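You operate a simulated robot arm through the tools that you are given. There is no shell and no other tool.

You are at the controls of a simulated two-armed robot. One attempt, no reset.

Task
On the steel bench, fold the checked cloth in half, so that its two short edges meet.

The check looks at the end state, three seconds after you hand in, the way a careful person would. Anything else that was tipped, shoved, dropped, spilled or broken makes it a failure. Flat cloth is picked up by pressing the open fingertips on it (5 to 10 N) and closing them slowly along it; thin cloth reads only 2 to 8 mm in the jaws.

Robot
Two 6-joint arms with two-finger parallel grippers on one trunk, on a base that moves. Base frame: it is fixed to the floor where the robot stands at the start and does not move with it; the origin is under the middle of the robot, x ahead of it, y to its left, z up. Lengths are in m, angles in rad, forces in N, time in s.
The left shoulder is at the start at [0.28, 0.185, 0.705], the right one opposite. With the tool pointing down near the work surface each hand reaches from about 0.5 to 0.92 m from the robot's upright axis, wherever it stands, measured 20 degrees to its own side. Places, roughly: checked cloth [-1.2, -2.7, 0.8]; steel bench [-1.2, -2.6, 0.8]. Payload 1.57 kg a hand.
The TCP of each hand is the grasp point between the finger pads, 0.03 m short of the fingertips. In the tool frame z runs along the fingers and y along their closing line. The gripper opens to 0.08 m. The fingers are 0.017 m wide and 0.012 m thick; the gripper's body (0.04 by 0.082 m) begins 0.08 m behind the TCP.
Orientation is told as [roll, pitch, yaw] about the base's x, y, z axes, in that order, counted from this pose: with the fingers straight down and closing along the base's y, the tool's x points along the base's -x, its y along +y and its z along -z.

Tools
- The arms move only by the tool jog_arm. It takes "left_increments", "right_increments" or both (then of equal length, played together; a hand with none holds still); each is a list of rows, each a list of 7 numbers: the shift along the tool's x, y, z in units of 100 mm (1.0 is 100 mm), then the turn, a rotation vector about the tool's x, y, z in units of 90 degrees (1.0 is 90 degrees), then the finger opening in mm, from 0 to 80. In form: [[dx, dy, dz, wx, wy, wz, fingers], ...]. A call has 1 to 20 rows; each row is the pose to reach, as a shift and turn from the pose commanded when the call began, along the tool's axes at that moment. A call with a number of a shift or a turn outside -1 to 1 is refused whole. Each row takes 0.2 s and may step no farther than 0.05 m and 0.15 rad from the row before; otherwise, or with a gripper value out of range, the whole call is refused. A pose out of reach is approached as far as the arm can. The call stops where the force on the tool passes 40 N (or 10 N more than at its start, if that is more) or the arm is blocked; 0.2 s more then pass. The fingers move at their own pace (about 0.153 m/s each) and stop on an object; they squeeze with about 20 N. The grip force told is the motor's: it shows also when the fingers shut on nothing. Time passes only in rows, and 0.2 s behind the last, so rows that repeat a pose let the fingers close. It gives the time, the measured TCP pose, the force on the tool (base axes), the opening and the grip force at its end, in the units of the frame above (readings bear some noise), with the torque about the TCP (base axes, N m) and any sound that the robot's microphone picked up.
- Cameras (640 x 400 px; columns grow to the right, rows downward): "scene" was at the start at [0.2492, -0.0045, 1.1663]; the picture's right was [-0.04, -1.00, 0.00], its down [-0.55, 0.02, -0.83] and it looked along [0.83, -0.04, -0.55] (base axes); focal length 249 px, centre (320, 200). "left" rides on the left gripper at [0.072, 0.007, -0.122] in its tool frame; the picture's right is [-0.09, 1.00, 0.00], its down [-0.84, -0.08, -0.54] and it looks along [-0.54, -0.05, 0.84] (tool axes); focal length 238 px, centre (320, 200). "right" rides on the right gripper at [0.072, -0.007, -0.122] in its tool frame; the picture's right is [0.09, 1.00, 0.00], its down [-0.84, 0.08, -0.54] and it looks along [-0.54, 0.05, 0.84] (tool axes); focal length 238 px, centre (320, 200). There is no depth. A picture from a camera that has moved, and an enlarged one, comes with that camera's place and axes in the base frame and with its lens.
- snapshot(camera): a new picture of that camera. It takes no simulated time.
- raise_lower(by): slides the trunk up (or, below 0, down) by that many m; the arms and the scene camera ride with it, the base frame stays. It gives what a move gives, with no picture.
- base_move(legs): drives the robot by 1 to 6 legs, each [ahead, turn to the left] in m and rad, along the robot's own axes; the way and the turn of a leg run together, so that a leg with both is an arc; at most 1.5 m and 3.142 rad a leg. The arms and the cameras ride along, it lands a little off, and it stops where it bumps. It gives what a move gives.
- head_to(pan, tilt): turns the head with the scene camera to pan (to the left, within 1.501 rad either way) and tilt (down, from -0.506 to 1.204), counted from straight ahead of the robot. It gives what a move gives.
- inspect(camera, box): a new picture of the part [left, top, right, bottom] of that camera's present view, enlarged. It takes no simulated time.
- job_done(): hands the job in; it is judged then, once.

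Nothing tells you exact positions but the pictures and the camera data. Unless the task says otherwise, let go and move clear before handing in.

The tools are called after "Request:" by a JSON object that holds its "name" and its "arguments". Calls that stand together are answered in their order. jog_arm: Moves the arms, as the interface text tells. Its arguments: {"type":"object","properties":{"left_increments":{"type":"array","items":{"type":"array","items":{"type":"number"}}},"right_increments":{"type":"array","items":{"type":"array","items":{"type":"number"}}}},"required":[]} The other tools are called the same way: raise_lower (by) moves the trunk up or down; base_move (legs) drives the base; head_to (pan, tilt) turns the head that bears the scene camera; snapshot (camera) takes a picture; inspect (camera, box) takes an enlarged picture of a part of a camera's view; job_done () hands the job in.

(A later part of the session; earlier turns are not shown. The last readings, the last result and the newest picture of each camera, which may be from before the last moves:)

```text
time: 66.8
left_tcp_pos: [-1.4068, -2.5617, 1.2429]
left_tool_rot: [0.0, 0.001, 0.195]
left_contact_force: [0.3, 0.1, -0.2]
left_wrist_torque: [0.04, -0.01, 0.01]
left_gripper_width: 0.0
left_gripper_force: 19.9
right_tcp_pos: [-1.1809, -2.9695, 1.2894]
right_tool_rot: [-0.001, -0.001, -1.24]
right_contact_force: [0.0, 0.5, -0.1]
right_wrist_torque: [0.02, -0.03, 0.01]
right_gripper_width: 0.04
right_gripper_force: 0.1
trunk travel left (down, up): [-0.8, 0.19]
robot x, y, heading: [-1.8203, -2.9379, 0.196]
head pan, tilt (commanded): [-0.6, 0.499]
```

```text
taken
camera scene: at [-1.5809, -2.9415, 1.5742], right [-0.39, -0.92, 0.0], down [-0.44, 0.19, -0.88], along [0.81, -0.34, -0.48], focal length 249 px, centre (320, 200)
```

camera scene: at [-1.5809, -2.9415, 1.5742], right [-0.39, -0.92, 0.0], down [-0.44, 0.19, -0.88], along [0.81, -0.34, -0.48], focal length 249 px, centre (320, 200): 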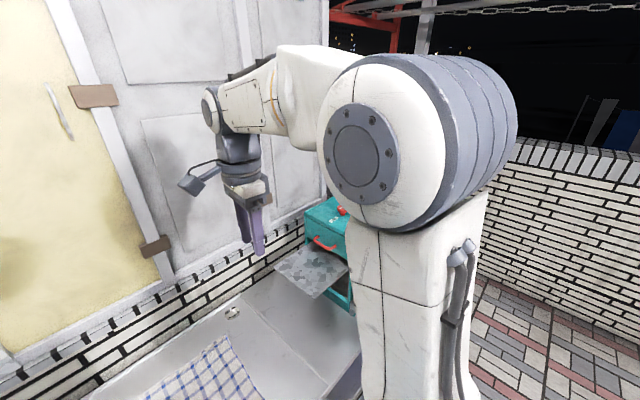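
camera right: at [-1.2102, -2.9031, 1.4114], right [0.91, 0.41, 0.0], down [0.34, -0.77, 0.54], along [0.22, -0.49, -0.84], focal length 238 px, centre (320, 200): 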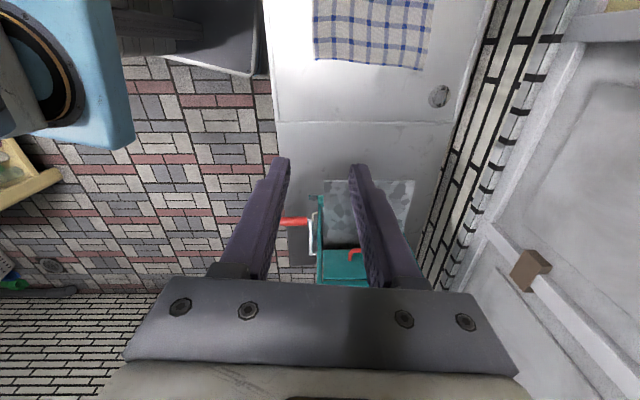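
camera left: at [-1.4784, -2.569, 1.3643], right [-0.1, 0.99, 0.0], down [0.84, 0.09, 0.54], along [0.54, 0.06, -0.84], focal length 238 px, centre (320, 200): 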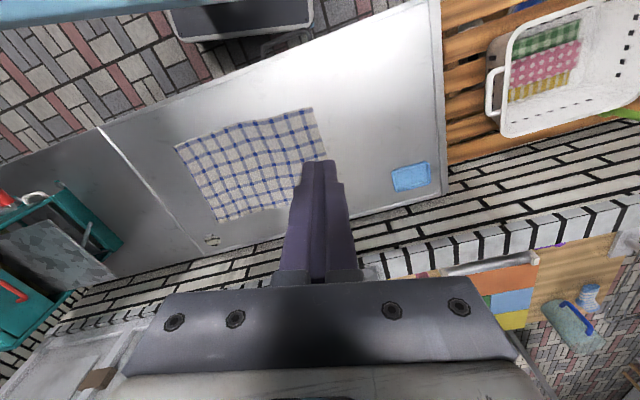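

The elbow is high and its forearm passes well clear of the machine. I lower the right hand over the near-right corner in steps.

Request:
{"name": "jog_arm", "arguments": {"right_increments": [[0.14, 0.04, 0.25, 0, 0, 0, 36], [0.27, 0.08, 0.5, 0, 0, 0, 36], [0.41, 0.12, 0.75, 0, 0, 0, 36], [0.54, 0.16, 1.0, 0, 0, 0, 36]]}}

Request:
{"name": "jog_arm", "arguments": {"right_increments": [[0, 0, 0.25, 0, 0, 0, 36], [0, 0, 0.5, 0, 0, 0, 36], [0, 0, 0.75, 0, 0, 0, 36], [0, 0, 1.0, 0, 0, 0, 36]]}}

Request:
{"name": "snapshot", "arguments": {"camera": "right"}}

Request:
{"name": "snapshot", "arguments": {"camera": "scene"}}

```text
time: 67.8
left_tcp_pos: [-1.4067, -2.5625, 1.2427]
left_tool_rot: [-0.001, 0.0, 0.197]
left_contact_force: [0.6, 0.0, 0.8]
left_wrist_torque: [0.03, 0.03, -0.01]
left_gripper_width: 0.0
left_gripper_force: 19.6
right_tcp_pos: [-1.1838, -2.9135, 1.1891]
right_tool_rot: [-0.003, -0.002, -1.24]
right_contact_force: [0.0, 0.1, -0.2]
right_wrist_torque: [-0.01, -0.01, -0.01]
right_gripper_width: 0.0359
right_gripper_force: 0.1
trunk travel left (down, up): [-0.8, 0.19]
robot x, y, heading: [-1.8205, -2.9343, 0.198]
head pan, tilt (commanded): [-0.6, 0.499]
```

```text
time: 68.8
left_tcp_pos: [-1.4067, -2.5622, 1.2419]
left_tool_rot: [-0.001, 0.001, 0.196]
left_contact_force: [-0.3, 0.2, 0.7]
left_wrist_torque: [0.01, 0.04, 0.01]
left_gripper_width: 0.0
left_gripper_force: 19.9
right_tcp_pos: [-1.183, -2.9131, 1.0882]
right_tool_rot: [0.0, -0.001, -1.239]
right_contact_force: [-0.7, 0.6, 0.6]
right_wrist_torque: [0.04, 0.0, 0.01]
right_gripper_width: 0.0359
right_gripper_force: 0.1
trunk travel left (down, up): [-0.8, 0.19]
robot x, y, heading: [-1.8234, -2.9359, 0.198]
head pan, tilt (commanded): [-0.6, 0.499]
```

```text
taken
camera right: at [-1.2131, -2.846, 1.2113], right [0.91, 0.41, 0.0], down [0.34, -0.77, 0.54], along [0.22, -0.49, -0.84], focal length 238 px, centre (320, 200)
```

right: 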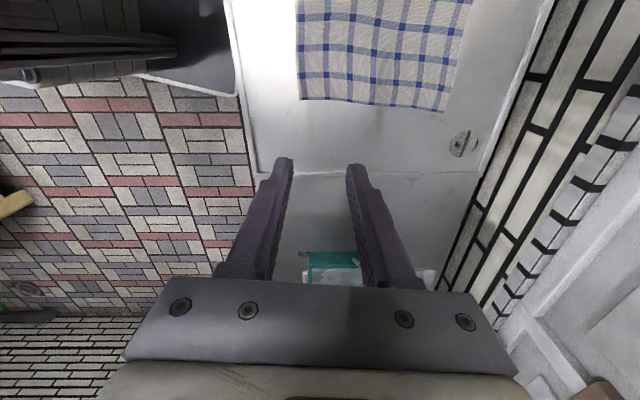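

```text
taken
camera scene: at [-1.581, -2.9415, 1.5743], right [-0.39, -0.92, 0.0], down [-0.44, 0.19, -0.88], along [0.81, -0.34, -0.48], focal length 249 px, centre (320, 200)
```

scene: 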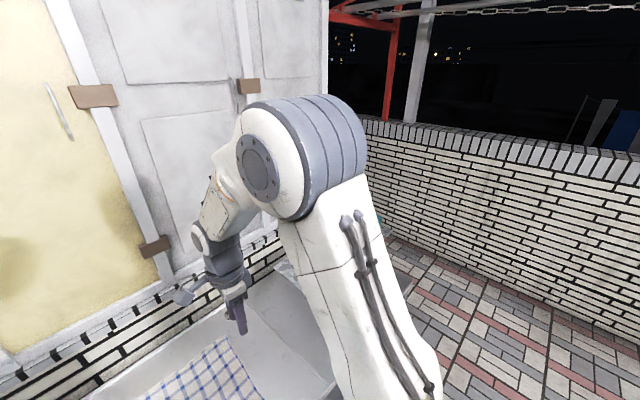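

The elbow stays well above the machine. I lower the right hand further to about 0.89 m for a closer look at the corner.

Request:
{"name": "jog_arm", "arguments": {"right_increments": [[0, 0, 0.25, 0, 0, 0, 36], [0, 0, 0.5, 0, 0, 0, 36], [0, 0, 0.75, 0, 0, 0, 36], [0, 0, 1.0, 0, 0, 0, 36]]}}

Request:
{"name": "jog_arm", "arguments": {"right_increments": [[0, 0, 0.25, 0, 0, 0, 36], [0, 0, 0.5, 0, 0, 0, 36], [0, 0, 0.75, 0, 0, 0, 36], [0, 0, 1.0, 0, 0, 0, 36]]}}

Request:
{"name": "snapshot", "arguments": {"camera": "right"}}

Request:
{"name": "snapshot", "arguments": {"camera": "scene"}}

```text
time: 69.8
left_tcp_pos: [-1.4062, -2.5607, 1.2429]
left_tool_rot: [0.0, 0.0, 0.195]
left_contact_force: [-0.3, -0.3, -0.4]
left_wrist_torque: [0.0, 0.02, 0.0]
left_gripper_width: 0.0
left_gripper_force: 20.1
right_tcp_pos: [-1.1842, -2.9131, 0.9892]
right_tool_rot: [-0.001, -0.001, -1.239]
right_contact_force: [0.9, -0.4, -0.4]
right_wrist_torque: [0.01, 0.01, 0.0]
right_gripper_width: 0.0359
right_gripper_force: 0.1
trunk travel left (down, up): [-0.8, 0.19]
robot x, y, heading: [-1.8217, -2.9368, 0.194]
head pan, tilt (commanded): [-0.6, 0.499]
```

```text
time: 70.8
left_tcp_pos: [-1.406, -2.5612, 1.2428]
left_tool_rot: [0.0, 0.0, 0.196]
left_contact_force: [0.2, 0.2, -0.4]
left_wrist_torque: [0.0, -0.02, -0.01]
left_gripper_width: 0.0002
left_gripper_force: 20.5
right_tcp_pos: [-1.184, -2.9149, 0.8884]
right_tool_rot: [0.002, -0.003, -1.24]
right_contact_force: [-0.3, 0.6, 0.3]
right_wrist_torque: [0.0, 0.0, 0.03]
right_gripper_width: 0.036
right_gripper_force: 0.0
trunk travel left (down, up): [-0.8, 0.19]
robot x, y, heading: [-1.8229, -2.9362, 0.2]
head pan, tilt (commanded): [-0.6, 0.499]
```

```text
taken
camera right: at [-1.2143, -2.8471, 1.0105], right [0.91, 0.41, 0.0], down [0.34, -0.77, 0.54], along [0.22, -0.49, -0.84], focal length 238 px, centre (320, 200)
```

right: 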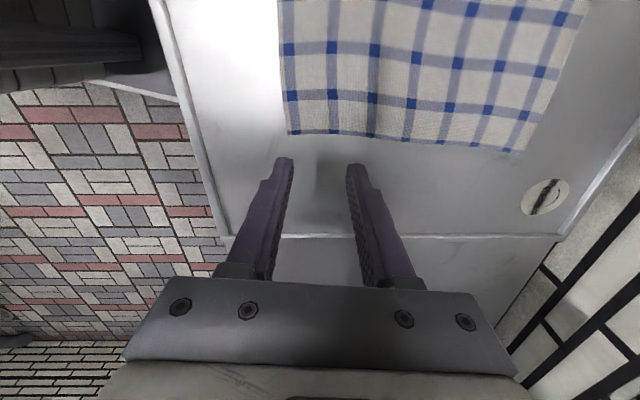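

```text
taken
camera scene: at [-1.581, -2.9416, 1.5743], right [-0.39, -0.92, 0.0], down [-0.44, 0.19, -0.88], along [0.81, -0.34, -0.48], focal length 249 px, centre (320, 200)
```

scene: 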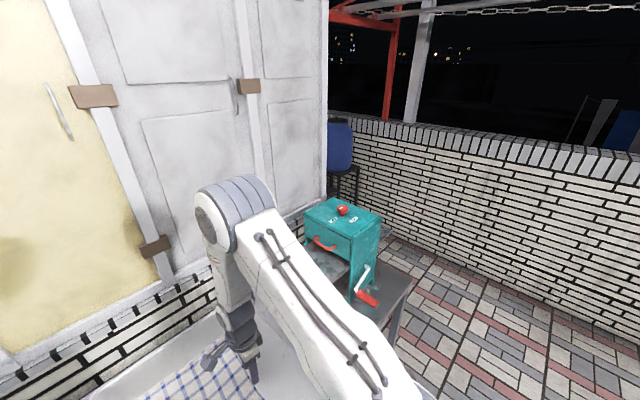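

The right hand's view shows the corner clearly, but with the trunk this high the two elbows would crowd each other. I'll work with a lower trunk and a stance a bit further right, so I first raise the right hand again, then reposition the base.

Request:
{"name": "jog_arm", "arguments": {"right_increments": [[0, 0, -0.33, 0, 0, 0, 36], [0, 0, -0.66, 0, 0, 0, 36], [0, 0, -1.0, 0, 0, 0, 36]]}}

Request:
{"name": "jog_arm", "arguments": {"right_increments": [[0, 0, -0.33, 0, 0, 0, 36], [0, 0, -0.66, 0, 0, 0, 36], [0, 0, -1.0, 0, 0, 0, 36]]}}

Request:
{"name": "jog_arm", "arguments": {"right_increments": [[0, 0, -0.33, 0, 0, 0, 36], [0, 0, -0.66, 0, 0, 0, 36], [0, 0, -1.0, 0, 0, 0, 36]]}}

Request:
{"name": "base_move", "arguments": {"legs": [[-0.3, 0.0]]}}

```text
time: 71.6
left_tcp_pos: [-1.4061, -2.5608, 1.2433]
left_tool_rot: [0.0, 0.001, 0.196]
left_contact_force: [-0.1, -0.9, -0.7]
left_wrist_torque: [-0.03, 0.02, 0.01]
left_gripper_width: 0.0
left_gripper_force: 19.9
right_tcp_pos: [-1.1827, -2.9143, 0.99]
right_tool_rot: [0.0, 0.0, -1.239]
right_contact_force: [0.6, 0.6, 0.7]
right_wrist_torque: [-0.01, 0.01, 0.0]
right_gripper_width: 0.0359
right_gripper_force: 0.0
trunk travel left (down, up): [-0.8, 0.19]
robot x, y, heading: [-1.8195, -2.9349, 0.195]
head pan, tilt (commanded): [-0.6, 0.499]
```

```text
time: 72.4
left_tcp_pos: [-1.4047, -2.5611, 1.2423]
left_tool_rot: [-0.001, 0.0, 0.196]
left_contact_force: [0.5, 0.1, -0.1]
left_wrist_torque: [0.02, 0.01, 0.01]
left_gripper_width: 0.0001
left_gripper_force: 20.1
right_tcp_pos: [-1.1822, -2.9161, 1.0912]
right_tool_rot: [0.0, 0.001, -1.241]
right_contact_force: [-0.8, 0.3, -0.2]
right_wrist_torque: [-0.01, -0.01, -0.04]
right_gripper_width: 0.036
right_gripper_force: 0.2
trunk travel left (down, up): [-0.8, 0.19]
robot x, y, heading: [-1.8203, -2.9358, 0.193]
head pan, tilt (commanded): [-0.6, 0.499]
```

```text
time: 73.2
left_tcp_pos: [-1.4061, -2.561, 1.2412]
left_tool_rot: [-0.001, -0.001, 0.195]
left_contact_force: [-0.2, 0.0, 0.8]
left_wrist_torque: [-0.01, -0.02, 0.0]
left_gripper_width: 0.0
left_gripper_force: 20.6
right_tcp_pos: [-1.1819, -2.9151, 1.1899]
right_tool_rot: [0.0, -0.001, -1.238]
right_contact_force: [0.0, 0.2, -0.5]
right_wrist_torque: [0.02, 0.01, 0.01]
right_gripper_width: 0.036
right_gripper_force: 0.0
trunk travel left (down, up): [-0.8, 0.19]
robot x, y, heading: [-1.8213, -2.9365, 0.199]
head pan, tilt (commanded): [-0.6, 0.499]
```

```text
time: 75.2
left_tcp_pos: [-1.6977, -2.6201, 1.2422]
left_tool_rot: [0.0, -0.002, 0.196]
left_contact_force: [-0.6, 0.3, 0.0]
left_wrist_torque: [0.0, 0.03, 0.0]
left_gripper_width: 0.0
left_gripper_force: 19.5
right_tcp_pos: [-1.4727, -2.9753, 1.1891]
right_tool_rot: [0.0, 0.0, -1.241]
right_contact_force: [0.5, 0.2, -0.5]
right_wrist_torque: [0.03, 0.02, -0.02]
right_gripper_width: 0.036
right_gripper_force: 0.1
trunk travel left (down, up): [-0.8, 0.19]
robot x, y, heading: [-2.1143, -2.994, 0.192]
head pan, tilt (commanded): [-0.6, 0.499]
```

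The base backed up to [-2.11, -2.99]. I sidestep to the right well clear of the machine, then face the bench at heading 0.4.

Request:
{"name": "base_move", "arguments": {"legs": [[0.0, -1.66], [0.19, 0.0], [0.0, 1.87]]}}

Request:
{"name": "head_to", "arguments": {"pan": 0.0, "tilt": 0.85}}

Request:
{"name": "snapshot", "arguments": {"camera": "scene"}}

```text
time: 85.2
left_tcp_pos: [-1.7636, -2.7298, 1.2422]
left_tool_rot: [0.0, -0.003, 0.412]
left_contact_force: [-1.0, 0.0, -0.5]
left_wrist_torque: [0.0, 0.01, 0.0]
left_gripper_width: 0.0
left_gripper_force: 19.9
right_tcp_pos: [-1.4687, -3.0263, 1.1888]
right_tool_rot: [-0.001, 0.001, -1.024]
right_contact_force: [-0.8, 0.3, 0.2]
right_wrist_torque: [0.03, -0.02, -0.01]
right_gripper_width: 0.0359
right_gripper_force: 0.1
trunk travel left (down, up): [-0.8, 0.19]
robot x, y, heading: [-2.0894, -3.186, 0.409]
head pan, tilt (commanded): [-0.6, 0.499]
```

```text
time: 86.2
left_tcp_pos: [-1.7643, -2.7284, 1.2437]
left_tool_rot: [0.0, 0.001, 0.414]
left_contact_force: [0.7, -0.1, 0.7]
left_wrist_torque: [0.03, 0.0, 0.01]
left_gripper_width: 0.0
left_gripper_force: 19.7
right_tcp_pos: [-1.4691, -3.0251, 1.1894]
right_tool_rot: [0.001, 0.002, -1.022]
right_contact_force: [0.9, -0.2, -0.1]
right_wrist_torque: [-0.01, -0.01, -0.02]
right_gripper_width: 0.036
right_gripper_force: 0.0
trunk travel left (down, up): [-0.8, 0.19]
robot x, y, heading: [-2.0922, -3.1872, 0.414]
head pan, tilt (commanded): [0.0, 0.85]
```

```text
taken
camera scene: at [-1.8713, -3.0891, 1.5443], right [0.4, -0.92, 0.0], down [-0.69, -0.3, -0.66], along [0.6, 0.27, -0.75], focal length 249 px, centre (320, 200)
```

scene: 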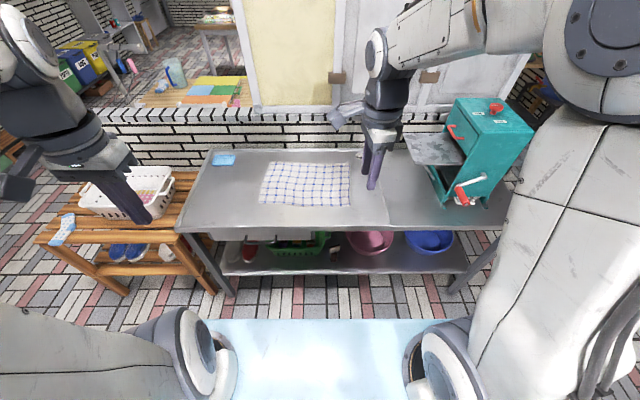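

I face the bench squarely from about 0.78 m. I drive forward most of the way and check.

Request:
{"name": "base_move", "arguments": {"legs": [[0.26, 0.0]]}}

Request:
{"name": "snapshot", "arguments": {"camera": "scene"}}

Request:
{"name": "snapshot", "arguments": {"camera": "left"}}

```text
time: 88.1
left_tcp_pos: [-1.5202, -2.6248, 1.2429]
left_tool_rot: [0.001, -0.001, 0.407]
left_contact_force: [0.2, 0.1, -0.3]
left_wrist_torque: [0.03, 0.01, -0.01]
left_gripper_width: 0.0
left_gripper_force: 20.3
right_tcp_pos: [-1.2255, -2.9218, 1.1886]
right_tool_rot: [0.0, -0.002, -1.027]
right_contact_force: [-0.5, 0.3, 0.2]
right_wrist_torque: [-0.02, 0.0, 0.0]
right_gripper_width: 0.0358
right_gripper_force: 0.0
trunk travel left (down, up): [-0.8, 0.19]
robot x, y, heading: [-1.8451, -3.0767, 0.41]
head pan, tilt (commanded): [0.0, 0.85]
```

```text
taken
camera scene: at [-1.6277, -2.9835, 1.5443], right [0.4, -0.92, 0.0], down [-0.69, -0.3, -0.66], along [0.61, 0.26, -0.75], focal length 249 px, centre (320, 200)
```

scene: 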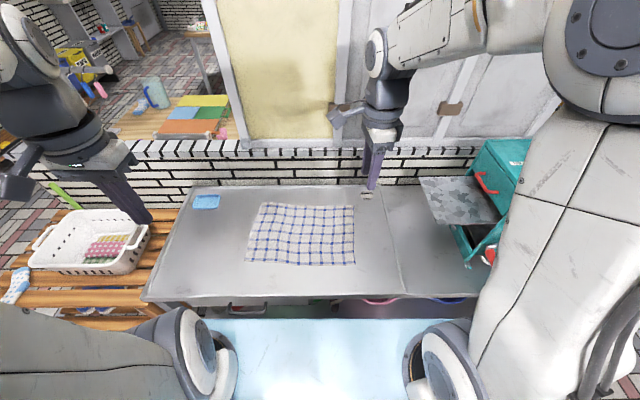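

```text
taken
camera left: at [-1.5882, -2.6461, 1.3645], right [-0.31, 0.95, 0.0], down [0.8, 0.26, 0.54], along [0.52, 0.17, -0.84], focal length 238 px, centre (320, 200)
```

left: 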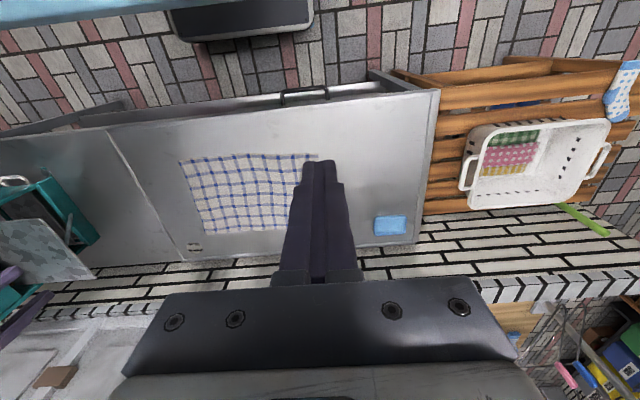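

Clear so far; I drive the last 0.075 m.

Request:
{"name": "base_move", "arguments": {"legs": [[0.075, 0.0]]}}

Request:
{"name": "snapshot", "arguments": {"camera": "left"}}

Request:
{"name": "snapshot", "arguments": {"camera": "right"}}

Request:
{"name": "snapshot", "arguments": {"camera": "scene"}}

```text
time: 89.2
left_tcp_pos: [-1.4489, -2.593, 1.2428]
left_tool_rot: [0.001, -0.002, 0.406]
left_contact_force: [-0.4, 0.0, -0.1]
left_wrist_torque: [0.01, -0.01, 0.0]
left_gripper_width: 0.0
left_gripper_force: 20.5
right_tcp_pos: [-1.1568, -2.8918, 1.188]
right_tool_rot: [0.0, 0.001, -1.029]
right_contact_force: [0.3, 0.9, -0.5]
right_wrist_torque: [0.04, -0.03, 0.01]
right_gripper_width: 0.0363
right_gripper_force: 0.1
trunk travel left (down, up): [-0.8, 0.19]
robot x, y, heading: [-1.775, -3.0516, 0.409]
head pan, tilt (commanded): [0.0, 0.85]
```

```text
taken
camera left: at [-1.5179, -2.6159, 1.3645], right [-0.31, 0.95, 0.0], down [0.8, 0.26, 0.54], along [0.52, 0.17, -0.84], focal length 238 px, centre (320, 200)
```

left: 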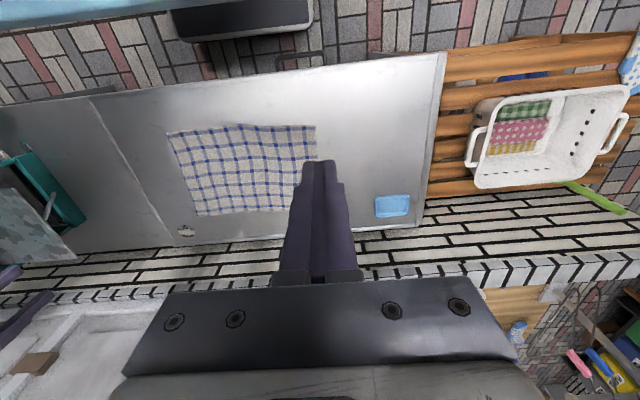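

```text
taken
camera right: at [-1.1984, -2.8328, 1.3113], right [0.81, 0.59, 0.0], down [0.5, -0.68, 0.54], along [0.32, -0.44, -0.84], focal length 238 px, centre (320, 200)
```

right: 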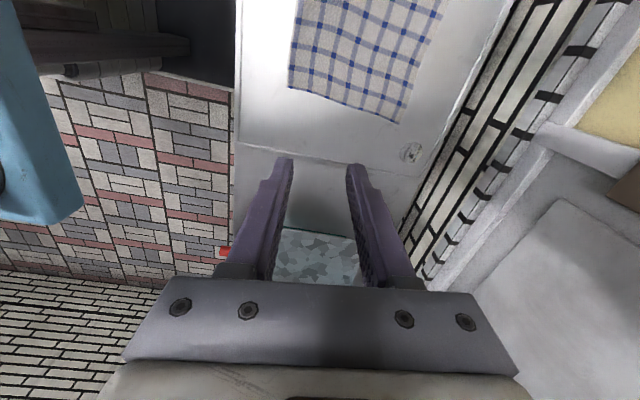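

```text
taken
camera scene: at [-1.5577, -2.9533, 1.5443], right [0.4, -0.92, 0.0], down [-0.69, -0.3, -0.66], along [0.61, 0.26, -0.75], focal length 249 px, centre (320, 200)
```

scene: 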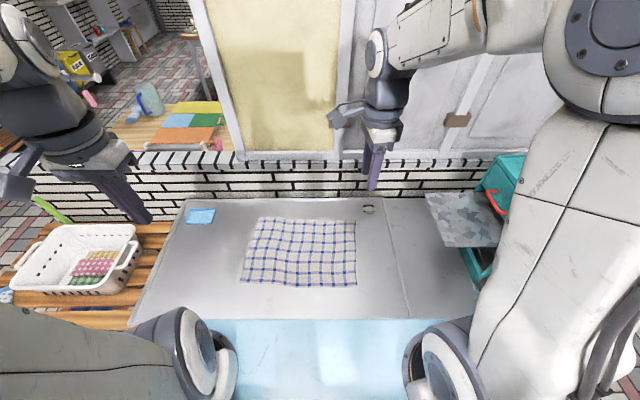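

The stance is good: about 0.44 m from the bench edge, heading 0.41. I lower the trunk by 0.25 so the shoulders sit just above bench height, which keeps the elbows apart.

Request:
{"name": "raise_lower", "arguments": {"by": -0.25}}

Request:
{"name": "head_to", "arguments": {"pan": 0.0, "tilt": 0.9}}

Request:
{"name": "snapshot", "arguments": {"camera": "scene"}}

Request:
{"name": "snapshot", "arguments": {"camera": "right"}}

```text
time: 91.7
left_tcp_pos: [-1.4485, -2.5937, 0.9916]
left_tool_rot: [-0.001, -0.001, 0.407]
left_contact_force: [-0.6, -0.4, -0.5]
left_wrist_torque: [0.02, -0.01, -0.01]
left_gripper_width: 0.0
left_gripper_force: 20.3
right_tcp_pos: [-1.1553, -2.8929, 0.9404]
right_tool_rot: [0.0, 0.0, -1.029]
right_contact_force: [0.5, -0.3, -0.1]
right_wrist_torque: [0.01, -0.04, 0.0]
right_gripper_width: 0.036
right_gripper_force: 0.0
trunk travel left (down, up): [-0.55, 0.44]
robot x, y, heading: [-1.7743, -3.048, 0.416]
head pan, tilt (commanded): [0.0, 0.85]
```

```text
time: 92.4
left_tcp_pos: [-1.4481, -2.5936, 0.9924]
left_tool_rot: [0.002, 0.002, 0.407]
left_contact_force: [0.0, 0.6, 0.1]
left_wrist_torque: [0.04, 0.01, 0.03]
left_gripper_width: 0.0
left_gripper_force: 20.0
right_tcp_pos: [-1.1553, -2.8923, 0.9391]
right_tool_rot: [0.0, -0.001, -1.027]
right_contact_force: [0.3, -0.1, 0.5]
right_wrist_torque: [-0.01, 0.02, 0.0]
right_gripper_width: 0.0359
right_gripper_force: 0.0
trunk travel left (down, up): [-0.55, 0.44]
robot x, y, heading: [-1.7766, -3.0469, 0.407]
head pan, tilt (commanded): [0.0, 0.901]
```

```text
taken
camera scene: at [-1.5597, -2.9542, 1.2904], right [0.4, -0.92, 0.0], down [-0.72, -0.31, -0.62], along [0.57, 0.25, -0.78], focal length 249 px, centre (320, 200)
```

scene: 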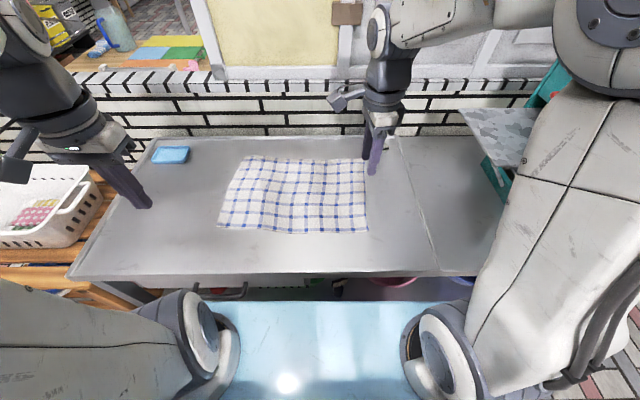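

```text
taken
camera right: at [-1.198, -2.8327, 1.0611], right [0.81, 0.59, 0.0], down [0.5, -0.68, 0.54], along [0.32, -0.44, -0.84], focal length 238 px, centre (320, 200)
```

right: 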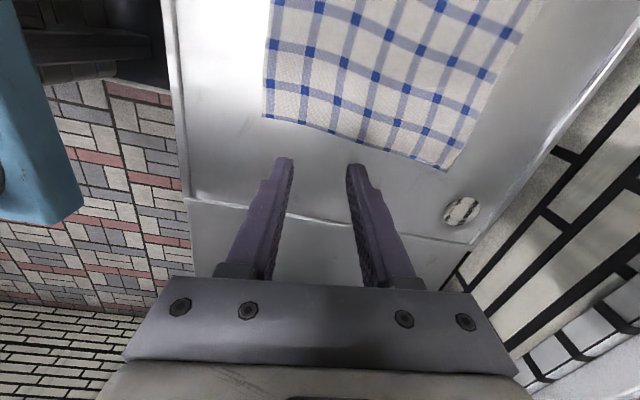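

The lowered view confirms the corners: near-right [-1.212, -2.937], far-right [-0.959, -2.845]. I set the right hand right over its grip point at the near corner, aligned with the edge, at a height of about 0.85.

Request:
{"name": "jog_arm", "arguments": {"right_increments": [[-0.02, -0.13, 0.3, 0, 0, 0.04, 36], [-0.03, -0.26, 0.6, 0, 0, 0.08, 36], [-0.043, -0.384, 0.9, 0, 0, 0.122, 36]]}}

Request:
{"name": "snapshot", "arguments": {"camera": "right"}}

```text
time: 93.2
left_tcp_pos: [-1.4481, -2.5938, 0.9914]
left_tool_rot: [0.0, 0.0, 0.407]
left_contact_force: [-0.3, -0.2, -0.2]
left_wrist_torque: [0.01, -0.01, 0.0]
left_gripper_width: 0.0
left_gripper_force: 19.4
right_tcp_pos: [-1.1853, -2.9157, 0.8488]
right_tool_rot: [0.002, -0.001, -1.219]
right_contact_force: [-0.1, 0.1, 0.2]
right_wrist_torque: [0.0, -0.05, 0.0]
right_gripper_width: 0.036
right_gripper_force: 0.1
trunk travel left (down, up): [-0.55, 0.44]
robot x, y, heading: [-1.7767, -3.046, 0.41]
head pan, tilt (commanded): [0.0, 0.901]
```

```text
taken
camera right: at [-1.2161, -2.8493, 0.9699], right [0.9, 0.43, 0.0], down [0.36, -0.76, 0.54], along [0.23, -0.49, -0.84], focal length 238 px, centre (320, 200)
```

right: 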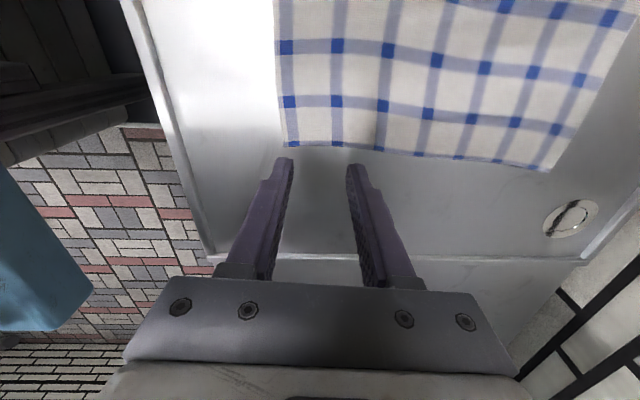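

The right hand hovers exactly over its grip point. Now I bring the left hand forward along the bench's far side and turn it to match, keeping clear of the right hand.

Request:
{"name": "jog_arm", "arguments": {"left_increments": [[-0.32, 0, 0, 0, 0, 0.069, 36], [-0.64, 0, 0, 0, 0, 0.138, 36], [-0.951, 0, 0, 0, 0, 0.207, 36]]}}

Request:
{"name": "jog_arm", "arguments": {"left_increments": [[-0.3, 0.1, 0, 0, 0, 0.069, 36], [-0.6, 0.2, 0, 0, 0, 0.138, 36], [-0.899, 0.306, 0, 0, 0, 0.207, 36]]}}

Request:
{"name": "jog_arm", "arguments": {"left_increments": [[-0.28, -0.04, 0.1, 0, 0, 0.069, 36], [-0.56, -0.07, 0.2, 0, 0, 0.138, 36], [-0.841, -0.111, 0.3, 0, 0, 0.207, 36]]}}

Request:
{"name": "snapshot", "arguments": {"camera": "scene"}}

```text
time: 94.0
left_tcp_pos: [-1.361, -2.5549, 0.9923]
left_tool_rot: [-0.001, 0.001, 0.08]
left_contact_force: [0.1, -0.8, 0.4]
left_wrist_torque: [0.01, -0.03, 0.01]
left_gripper_width: 0.0358
left_gripper_force: 0.1
right_tcp_pos: [-1.1842, -2.9153, 0.8481]
right_tool_rot: [0.001, -0.001, -1.22]
right_contact_force: [-0.7, 0.7, -0.1]
right_wrist_torque: [0.01, -0.03, 0.0]
right_gripper_width: 0.0363
right_gripper_force: 0.2
trunk travel left (down, up): [-0.55, 0.44]
robot x, y, heading: [-1.7794, -3.0482, 0.411]
head pan, tilt (commanded): [0.0, 0.901]
```

```text
time: 94.8
left_tcp_pos: [-1.2741, -2.5174, 0.9938]
left_tool_rot: [0.0, 0.001, -0.244]
left_contact_force: [-0.7, 0.7, 0.4]
left_wrist_torque: [-0.02, -0.03, 0.03]
left_gripper_width: 0.0363
left_gripper_force: 0.0
right_tcp_pos: [-1.1857, -2.9168, 0.8476]
right_tool_rot: [0.002, -0.001, -1.22]
right_contact_force: [-0.6, -0.2, 0.0]
right_wrist_torque: [0.02, 0.0, 0.0]
right_gripper_width: 0.0359
right_gripper_force: 0.1
trunk travel left (down, up): [-0.55, 0.44]
robot x, y, heading: [-1.7782, -3.0453, 0.411]
head pan, tilt (commanded): [0.0, 0.901]
```

```text
time: 95.6
left_tcp_pos: [-1.1963, -2.5491, 0.9633]
left_tool_rot: [-0.001, 0.001, -0.571]
left_contact_force: [-0.8, 0.5, 0.1]
left_wrist_torque: [0.0, 0.0, -0.01]
left_gripper_width: 0.0358
left_gripper_force: 0.0
right_tcp_pos: [-1.1845, -2.9164, 0.8483]
right_tool_rot: [-0.001, 0.0, -1.221]
right_contact_force: [0.2, 0.1, 0.8]
right_wrist_torque: [0.04, 0.0, 0.01]
right_gripper_width: 0.0362
right_gripper_force: 0.1
trunk travel left (down, up): [-0.55, 0.44]
robot x, y, heading: [-1.7768, -3.0464, 0.413]
head pan, tilt (commanded): [0.0, 0.901]
```

```text
taken
camera scene: at [-1.5599, -2.9541, 1.2904], right [0.4, -0.92, 0.0], down [-0.72, -0.31, -0.62], along [0.57, 0.25, -0.78], focal length 249 px, centre (320, 200)
```

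scene: 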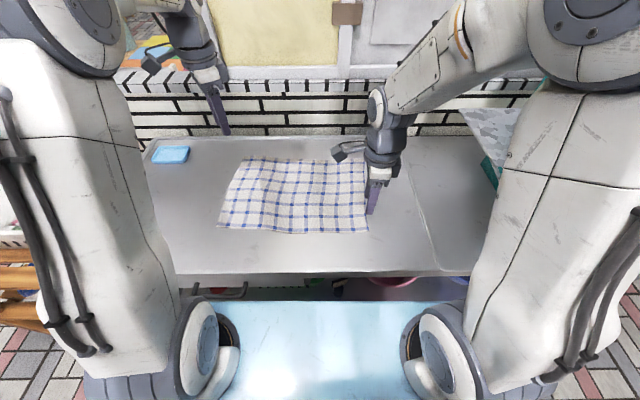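

Both arms look well apart. I continue bringing the left hand toward the far-right corner.

Request:
{"name": "jog_arm", "arguments": {"left_increments": [[-0.28, 0.05, 0.1, 0, 0, 0.069, 36], [-0.56, 0.11, 0.2, 0, 0, 0.138, 36], [-0.833, 0.163, 0.3, 0, 0, 0.207, 36]]}}

Request:
{"name": "jog_arm", "arguments": {"left_increments": [[-0.29, -0.01, 0.1, 0, 0, 0.069, 36], [-0.58, -0.02, 0.2, 0, 0, 0.138, 36], [-0.873, -0.031, 0.3, 0, 0, 0.207, 36]]}}

Request:
{"name": "snapshot", "arguments": {"camera": "scene"}}

Request:
{"name": "snapshot", "arguments": {"camera": "left"}}

```text
time: 96.4
left_tcp_pos: [-1.1174, -2.5782, 0.9312]
left_tool_rot: [0.001, 0.0, -0.896]
left_contact_force: [-0.5, 0.8, 0.1]
left_wrist_torque: [-0.01, -0.01, 0.0]
left_gripper_width: 0.036
left_gripper_force: 0.1
right_tcp_pos: [-1.1856, -2.9155, 0.8485]
right_tool_rot: [-0.001, 0.0, -1.22]
right_contact_force: [-0.4, -0.1, -0.5]
right_wrist_torque: [0.01, 0.01, -0.03]
right_gripper_width: 0.0357
right_gripper_force: 0.0
trunk travel left (down, up): [-0.55, 0.44]
robot x, y, heading: [-1.7749, -3.0486, 0.409]
head pan, tilt (commanded): [0.0, 0.901]
```

```text
time: 97.2
left_tcp_pos: [-1.0642, -2.6513, 0.9004]
left_tool_rot: [0.0, 0.0, -1.219]
left_contact_force: [0.3, 0.8, 0.2]
left_wrist_torque: [0.02, -0.02, 0.0]
left_gripper_width: 0.0357
left_gripper_force: 0.2
right_tcp_pos: [-1.1847, -2.915, 0.8475]
right_tool_rot: [-0.001, -0.001, -1.22]
right_contact_force: [-0.2, 0.6, 0.0]
right_wrist_torque: [0.0, -0.02, -0.01]
right_gripper_width: 0.0361
right_gripper_force: 0.0
trunk travel left (down, up): [-0.55, 0.44]
robot x, y, heading: [-1.7762, -3.0451, 0.412]
head pan, tilt (commanded): [0.0, 0.901]
```

```text
taken
camera scene: at [-1.5598, -2.954, 1.2904], right [0.4, -0.92, 0.0], down [-0.72, -0.31, -0.62], along [0.57, 0.25, -0.78], focal length 249 px, centre (320, 200)
```

scene: 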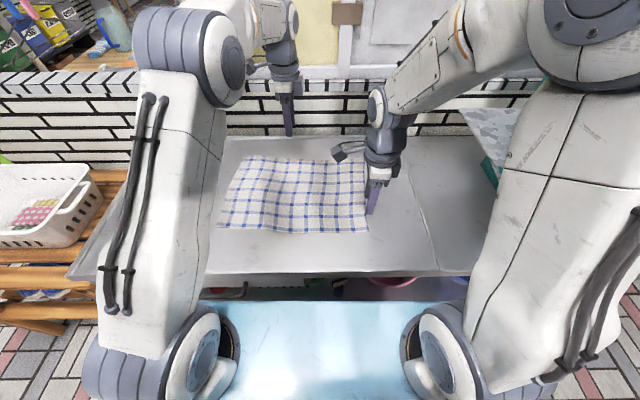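

```text
taken
camera left: at [-1.0833, -2.5806, 1.0225], right [0.97, 0.26, 0.0], down [0.22, -0.81, 0.54], along [0.14, -0.52, -0.84], focal length 238 px, centre (320, 200)
```

left: 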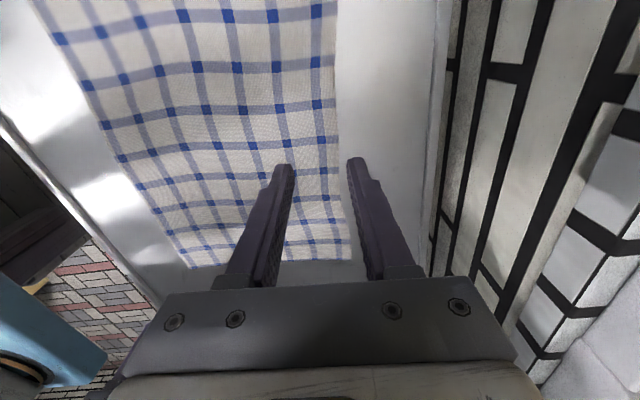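

The left hand is aligned above the far edge, and its camera shows the far-right corner ahead. I slide it along the edge toward that corner.

Request:
{"name": "jog_arm", "arguments": {"left_increments": [[-0.35, 0, 0, 0, 0, 0, 36], [-0.7, 0, 0, 0, 0, 0, 36], [-1.0, 0, 0, 0, 0, 0, 36]]}}

Request:
{"name": "snapshot", "arguments": {"camera": "scene"}}

Request:
{"name": "snapshot", "arguments": {"camera": "left"}}

```text
time: 98.0
left_tcp_pos: [-1.0306, -2.7442, 0.901]
left_tool_rot: [-0.001, 0.0, -1.218]
left_contact_force: [-0.7, 0.1, 0.6]
left_wrist_torque: [0.04, 0.03, 0.02]
left_gripper_width: 0.0359
left_gripper_force: 0.0
right_tcp_pos: [-1.1851, -2.9171, 0.8469]
right_tool_rot: [0.0, -0.001, -1.221]
right_contact_force: [-0.7, -0.6, 0.2]
right_wrist_torque: [0.02, -0.02, 0.05]
right_gripper_width: 0.0361
right_gripper_force: 0.2
trunk travel left (down, up): [-0.55, 0.44]
robot x, y, heading: [-1.776, -3.0471, 0.407]
head pan, tilt (commanded): [0.0, 0.901]
```

```text
taken
camera scene: at [-1.5597, -2.954, 1.2904], right [0.4, -0.92, 0.0], down [-0.72, -0.31, -0.62], along [0.57, 0.25, -0.78], focal length 249 px, centre (320, 200)
```

scene: 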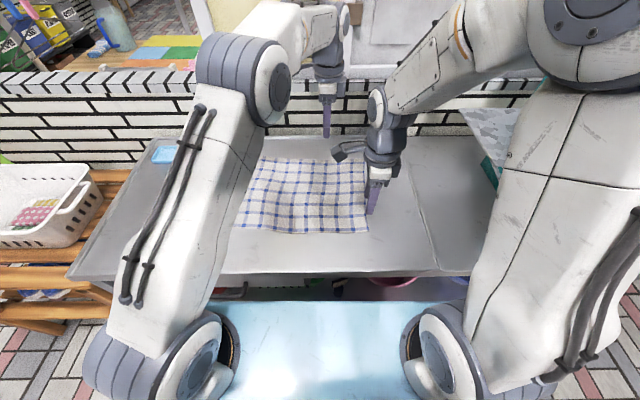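

```text
taken
camera left: at [-1.0486, -2.6737, 1.0223], right [0.97, 0.26, 0.0], down [0.22, -0.81, 0.54], along [0.14, -0.52, -0.84], focal length 238 px, centre (320, 200)
```

left: 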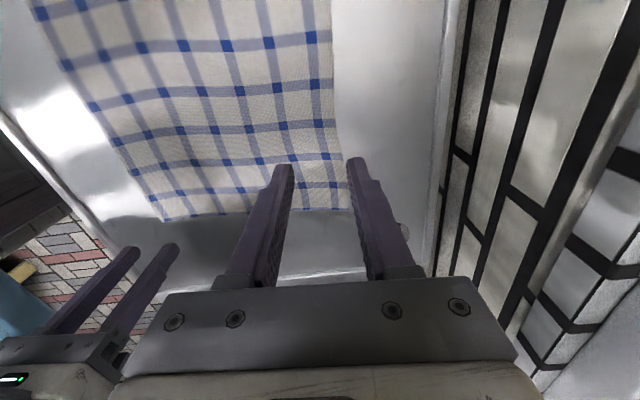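

Both hands are visible with good clearance. I slide the left hand the remaining way to above the far-right corner and lower it a little.

Request:
{"name": "jog_arm", "arguments": {"left_increments": [[-0.35, 0, 0, 0, 0, 0, 36], [-0.7, 0, 0, 0, 0, 0, 36], [-1.0, 0.016, 0.2, 0, 0, 0, 36]]}}

Request:
{"name": "snapshot", "arguments": {"camera": "scene"}}

Request:
{"name": "snapshot", "arguments": {"camera": "left"}}

```text
time: 98.8
left_tcp_pos: [-0.9942, -2.8367, 0.882]
left_tool_rot: [0.0, 0.0, -1.219]
left_contact_force: [-0.5, -0.2, 1.1]
left_wrist_torque: [0.04, -0.03, 0.0]
left_gripper_width: 0.0363
left_gripper_force: 0.1
right_tcp_pos: [-1.185, -2.9151, 0.8479]
right_tool_rot: [-0.001, 0.0, -1.22]
right_contact_force: [-0.3, -0.2, 0.5]
right_wrist_torque: [0.02, -0.04, 0.01]
right_gripper_width: 0.0359
right_gripper_force: 0.1
trunk travel left (down, up): [-0.55, 0.44]
robot x, y, heading: [-1.7732, -3.0495, 0.413]
head pan, tilt (commanded): [0.0, 0.901]
```

```text
taken
camera scene: at [-1.56, -2.954, 1.2905], right [0.4, -0.92, 0.0], down [-0.72, -0.31, -0.62], along [0.57, 0.25, -0.78], focal length 249 px, centre (320, 200)
```

scene: 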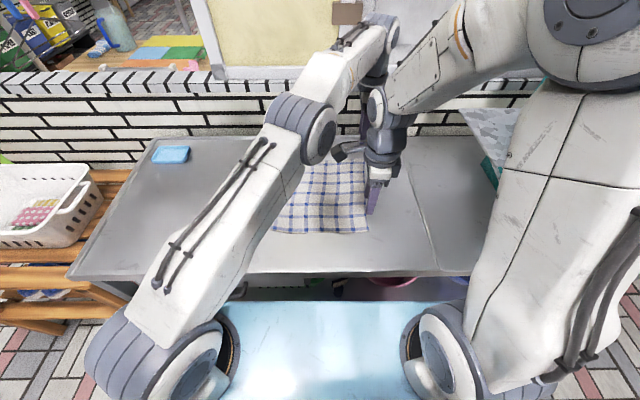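

```text
taken
camera left: at [-1.0133, -2.7659, 1.0032], right [0.97, 0.26, 0.0], down [0.22, -0.81, 0.54], along [0.14, -0.52, -0.84], focal length 238 px, centre (320, 200)
```

left: 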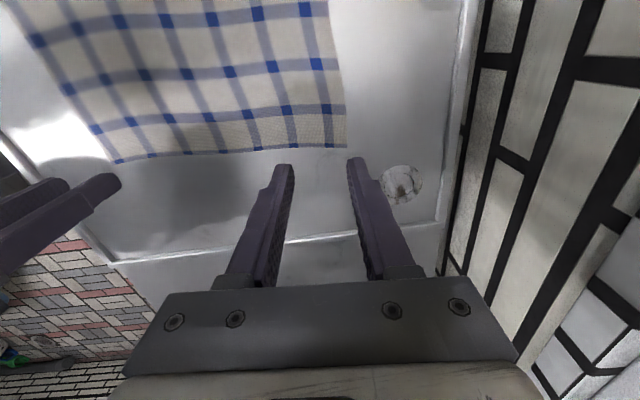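

The left elbow comes close to the right hand's camera box here, so I'll grip one corner at a time. I move the right hand up and to the right, out of the way, before lowering the left hand onto the far corner.

Request:
{"name": "jog_arm", "arguments": {"right_increments": [[-0.2, 0, -0.35, 0, 0, 0, 36], [-0.5, 0, -0.7, 0, 0, 0, 36], [-0.9, 0, -1.0, 0, 0, 0, 36]]}}

Request:
{"name": "snapshot", "arguments": {"camera": "scene"}}

Request:
{"name": "inspect", "arguments": {"camera": "left", "box": [200, 60, 480, 240]}}

```text
time: 99.6
left_tcp_pos: [-0.9944, -2.8347, 0.8814]
left_tool_rot: [0.0, -0.001, -1.218]
left_contact_force: [0.6, 0.4, -0.6]
left_wrist_torque: [-0.03, 0.02, -0.01]
left_gripper_width: 0.0364
left_gripper_force: 0.0
right_tcp_pos: [-1.1554, -2.9998, 0.9476]
right_tool_rot: [0.0, -0.002, -1.218]
right_contact_force: [-0.1, -0.1, -0.3]
right_wrist_torque: [-0.04, 0.03, 0.01]
right_gripper_width: 0.0358
right_gripper_force: 0.0
trunk travel left (down, up): [-0.55, 0.44]
robot x, y, heading: [-1.7766, -3.0473, 0.411]
head pan, tilt (commanded): [0.0, 0.901]
```

```text
taken
camera scene: at [-1.5595, -2.954, 1.2903], right [0.4, -0.92, 0.0], down [-0.72, -0.31, -0.62], along [0.57, 0.25, -0.78], focal length 249 px, centre (320, 200)
```

scene: 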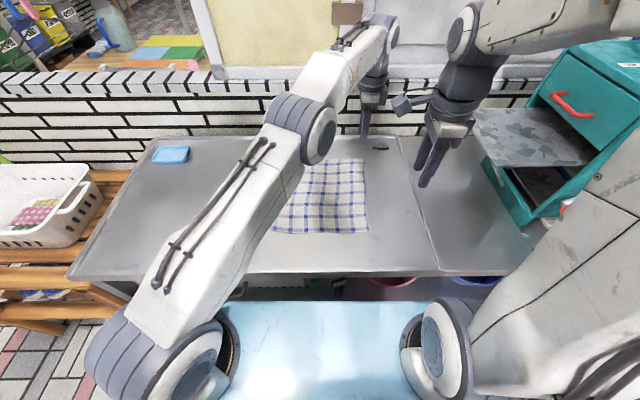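

```text
2.22 times, centred on (340, 150) of left
camera zoom: at [-1.0131, -2.7657, 1.003], right [0.97, 0.26, 0.0], down [0.22, -0.81, 0.54], along [0.14, -0.52, -0.84], focal length 530 px, centre (276, 311)
```

zoom: 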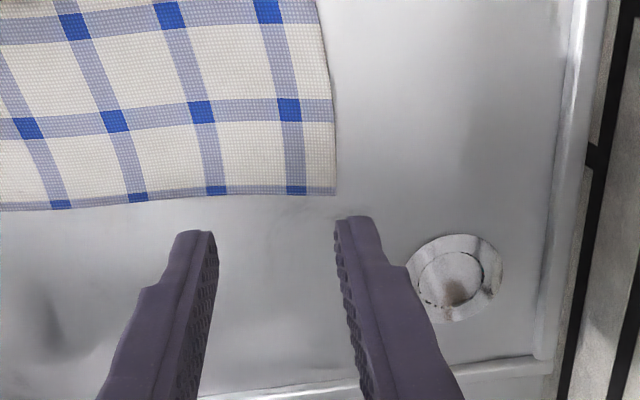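

The left camera puts the far-right corner at about [-0.959, -2.851]. I shift the left hand onto its grip point and lower it to just above the cloth.

Request:
{"name": "jog_arm", "arguments": {"left_increments": [[-0.158, -0.05, 0.3, 0, 0, 0, 36], [-0.158, -0.05, 0.6, 0, 0, 0, 36], [-0.158, -0.05, 0.8, 0, 0, 0, 36]]}}

Request:
{"name": "snapshot", "arguments": {"camera": "left"}}

Request:
{"name": "snapshot", "arguments": {"camera": "scene"}}

```text
time: 100.4
left_tcp_pos: [-0.9931, -2.8516, 0.803]
left_tool_rot: [0.002, 0.001, -1.22]
left_contact_force: [-0.9, 0.2, 0.7]
left_wrist_torque: [0.0, -0.01, 0.02]
left_gripper_width: 0.0362
left_gripper_force: 0.0
right_tcp_pos: [-1.1545, -2.9997, 0.9483]
right_tool_rot: [0.0, -0.001, -1.219]
right_contact_force: [-0.7, 0.2, -0.3]
right_wrist_torque: [0.05, -0.01, 0.0]
right_gripper_width: 0.0359
right_gripper_force: 0.1
trunk travel left (down, up): [-0.55, 0.44]
robot x, y, heading: [-1.7763, -3.049, 0.41]
head pan, tilt (commanded): [0.0, 0.901]
```

```text
taken
camera left: at [-1.0116, -2.7822, 0.9257], right [0.97, 0.26, 0.0], down [0.22, -0.81, 0.54], along [0.14, -0.52, -0.84], focal length 238 px, centre (320, 200)
```

left: 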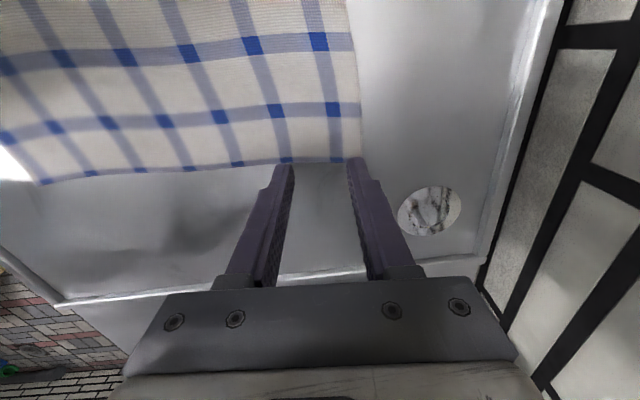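

```text
taken
camera scene: at [-1.5597, -2.9543, 1.2904], right [0.4, -0.92, 0.0], down [-0.72, -0.31, -0.62], along [0.57, 0.25, -0.78], focal length 249 px, centre (320, 200)
```

scene: 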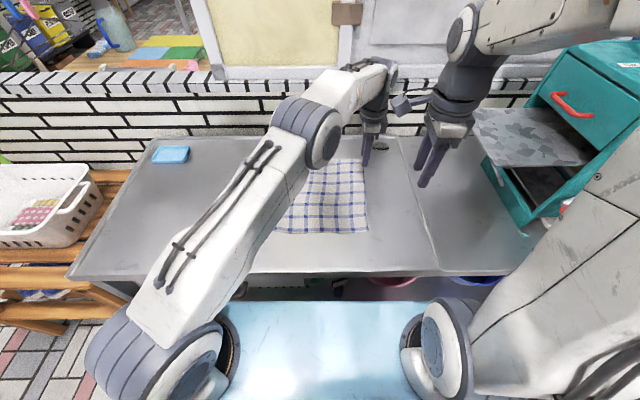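

The fingertips are about 3 cm above the bench. I go down another 2 cm with a slight inward shift and check again.

Request:
{"name": "jog_arm", "arguments": {"left_increments": [[0.05, 0, 0.1, 0, 0, 0, 36], [0.05, 0, 0.2, 0, 0, 0, 36]]}}

Request:
{"name": "inspect", "arguments": {"camera": "left", "box": [200, 80, 440, 240]}}

```text
time: 101.0
left_tcp_pos: [-0.995, -2.8477, 0.7817]
left_tool_rot: [-0.001, -0.001, -1.218]
left_contact_force: [-0.9, -0.1, 1.0]
left_wrist_torque: [0.02, -0.01, 0.02]
left_gripper_width: 0.036
left_gripper_force: 0.1
right_tcp_pos: [-1.155, -2.9998, 0.9473]
right_tool_rot: [0.001, 0.001, -1.219]
right_contact_force: [-0.2, 0.2, 0.2]
right_wrist_torque: [0.01, 0.01, 0.0]
right_gripper_width: 0.0361
right_gripper_force: 0.0
trunk travel left (down, up): [-0.55, 0.44]
robot x, y, heading: [-1.7769, -3.0475, 0.407]
head pan, tilt (commanded): [0.0, 0.901]
```

```text
2.50 times, centred on (320, 160) of left
camera zoom: at [-1.013, -2.7782, 0.9042], right [0.97, 0.26, 0.0], down [0.22, -0.81, 0.54], along [0.14, -0.52, -0.84], focal length 596 px, centre (320, 300)
```

zoom: 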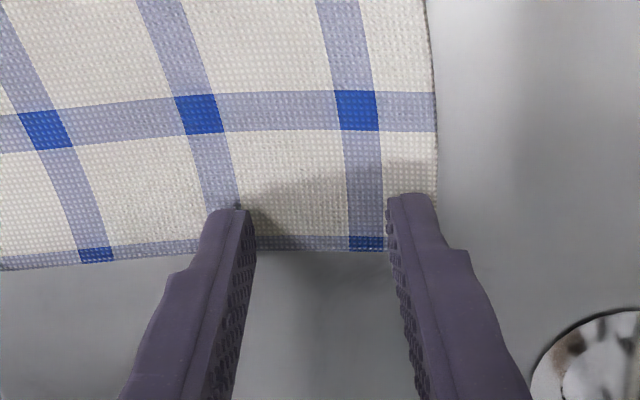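

The fingers are about on the corner; I shift 4 mm inward and go down in small steps, watching the force.

Request:
{"name": "jog_arm", "arguments": {"left_increments": [[0.04, 0, 0.02, 0, 0, 0, 36], [0.04, 0, 0.04, 0, 0, 0, 36]]}}

```text
time: 101.6
left_tcp_pos: [-0.9953, -2.8459, 0.7809]
left_tool_rot: [0.003, -0.002, -1.22]
left_contact_force: [-1.6, -1.8, 13.7]
left_wrist_torque: [-0.1, 0.17, 0.01]
left_gripper_width: 0.036
left_gripper_force: 0.0
right_tcp_pos: [-1.1552, -2.9989, 0.949]
right_tool_rot: [0.001, 0.0, -1.219]
right_contact_force: [-0.7, -0.2, -0.2]
right_wrist_torque: [0.01, -0.04, 0.0]
right_gripper_width: 0.0362
right_gripper_force: 0.2
trunk travel left (down, up): [-0.55, 0.44]
robot x, y, heading: [-1.7768, -3.0473, 0.409]
head pan, tilt (commanded): [0.0, 0.901]
```

Contact at a TCP height of about 0.781, so the bench top is near 0.751; the force is a bit high at 13.7 N. I ease off to about 7 N and close the fingers slowly.

Request:
{"name": "jog_arm", "arguments": {"left_increments": [[0, 0, -0.014, 0, 0, 0, 36]]}}

```text
time: 102.0
left_tcp_pos: [-0.9947, -2.845, 0.7809]
left_tool_rot: [0.004, -0.003, -1.219]
left_contact_force: [0.8, -2.0, 15.9]
left_wrist_torque: [-0.19, 0.14, 0.0]
left_gripper_width: 0.0359
left_gripper_force: 0.1
right_tcp_pos: [-1.1556, -2.9997, 0.9486]
right_tool_rot: [0.003, -0.001, -1.219]
right_contact_force: [-0.4, 0.3, 0.5]
right_wrist_torque: [0.01, 0.0, -0.02]
right_gripper_width: 0.0359
right_gripper_force: 0.1
trunk travel left (down, up): [-0.55, 0.44]
robot x, y, heading: [-1.777, -3.0455, 0.408]
head pan, tilt (commanded): [0.0, 0.901]
```

The force still reads about 16 N; I ease off a bit more.

Request:
{"name": "jog_arm", "arguments": {"left_increments": [[0, 0, -0.015, 0, 0, 0, 36], [0, 0, -0.015, 0, 0, 0, 36]]}}

```text
time: 102.6
left_tcp_pos: [-0.9958, -2.8444, 0.7812]
left_tool_rot: [-0.002, 0.0, -1.219]
left_contact_force: [1.8, 0.2, 11.0]
left_wrist_torque: [0.0, -0.07, 0.01]
left_gripper_width: 0.036
left_gripper_force: 0.1
right_tcp_pos: [-1.1539, -3.0, 0.9486]
right_tool_rot: [0.0, 0.0, -1.221]
right_contact_force: [-0.2, -0.5, -0.3]
right_wrist_torque: [0.0, 0.01, 0.01]
right_gripper_width: 0.0364
right_gripper_force: 0.1
trunk travel left (down, up): [-0.55, 0.44]
robot x, y, heading: [-1.7759, -3.0478, 0.415]
head pan, tilt (commanded): [0.0, 0.901]
```

At 11 N now; one more millimetre up, then close slowly.

Request:
{"name": "jog_arm", "arguments": {"left_increments": [[0, 0, -0.01, 0, 0, 0, 36], [0, 0, -0.01, 0, 0, 0, 36]]}}

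Request:
{"name": "inspect", "arguments": {"camera": "left", "box": [200, 80, 440, 240]}}

```text
time: 103.2
left_tcp_pos: [-0.996, -2.8459, 0.7812]
left_tool_rot: [0.0, 0.002, -1.217]
left_contact_force: [0.1, 1.1, 4.6]
left_wrist_torque: [0.04, -0.07, 0.01]
left_gripper_width: 0.0361
left_gripper_force: 0.1
right_tcp_pos: [-1.1554, -2.9999, 0.9484]
right_tool_rot: [0.001, -0.001, -1.22]
right_contact_force: [-1.1, -0.8, 0.1]
right_wrist_torque: [-0.03, 0.02, 0.03]
right_gripper_width: 0.036
right_gripper_force: 0.0
trunk travel left (down, up): [-0.55, 0.44]
robot x, y, heading: [-1.7747, -3.049, 0.409]
head pan, tilt (commanded): [0.0, 0.901]
```

```text
2.50 times, centred on (320, 160) of left
camera zoom: at [-1.0149, -2.7753, 0.9034], right [0.97, 0.26, 0.0], down [0.22, -0.81, 0.54], along [0.14, -0.52, -0.84], focal length 596 px, centre (320, 300)
```

zoom: 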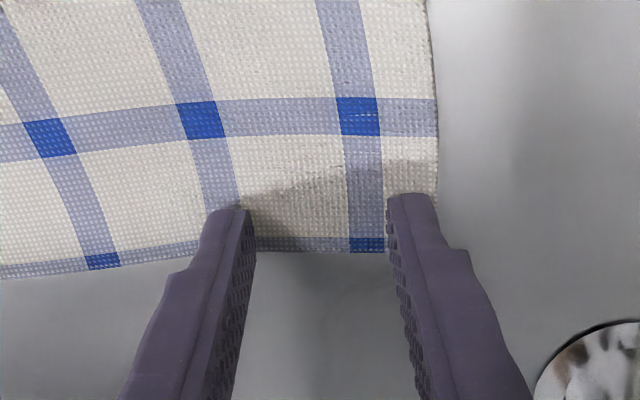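

Contact is now 4.6 N with both fingertips on the cloth corner. I press a touch more and close slowly.

Request:
{"name": "jog_arm", "arguments": {"left_increments": [[0, 0, 0.007, 0, 0, 0, 36], [0, 0, 0.007, 0, 0, 0, 33], [0, 0, 0.007, 0, 0, 0, 30], [0, 0, 0.007, 0, 0, 0, 27], [0, 0, 0.007, 0, 0, 0, 24], [0, 0, 0.007, 0, 0, 0, 21], [0, 0, 0.007, 0, 0, 0, 18], [0, 0, 0.007, 0, 0, 0, 15], [0, 0, 0.007, 0, 0, 0, 12], [0, 0, 0.007, 0, 0, 0, 9], [0, 0, 0.007, 0, 0, 0, 6], [0, 0, 0.007, 0, 0, 0, 3], [0, 0, 0.007, 0, 0, 0, 0], [0, 0, 0.007, 0, 0, 0, 0], [0, 0, 0.007, 0, 0, 0, 0]]}}

Request:
{"name": "inspect", "arguments": {"camera": "left", "box": [200, 80, 440, 240]}}

```text
time: 106.4
left_tcp_pos: [-0.9954, -2.8461, 0.7821]
left_tool_rot: [0.0, 0.0, -1.22]
left_contact_force: [-0.3, -0.2, 7.0]
left_wrist_torque: [-0.04, -0.02, 0.01]
left_gripper_width: 0.0028
left_gripper_force: 19.7
right_tcp_pos: [-1.1554, -2.999, 0.9476]
right_tool_rot: [-0.001, 0.0, -1.222]
right_contact_force: [0.0, -0.5, 0.6]
right_wrist_torque: [-0.01, -0.03, -0.02]
right_gripper_width: 0.0359
right_gripper_force: 0.0
trunk travel left (down, up): [-0.55, 0.44]
robot x, y, heading: [-1.7763, -3.0451, 0.413]
head pan, tilt (commanded): [0.0, 0.901]
```

```text
2.50 times, centred on (320, 160) of left
camera zoom: at [-1.015, -2.7755, 0.9033], right [0.97, 0.26, 0.0], down [0.22, -0.81, 0.54], along [0.14, -0.52, -0.84], focal length 596 px, centre (320, 300)
```

zoom: 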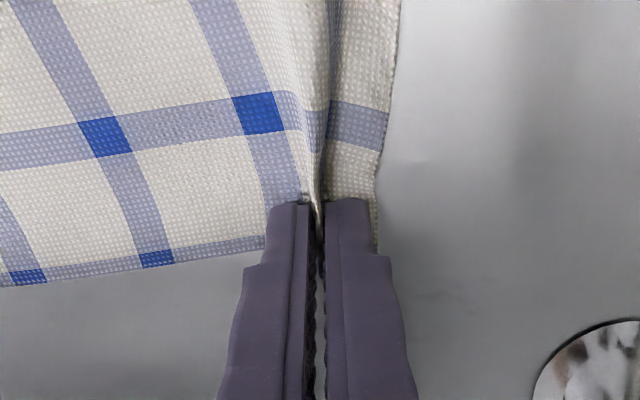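

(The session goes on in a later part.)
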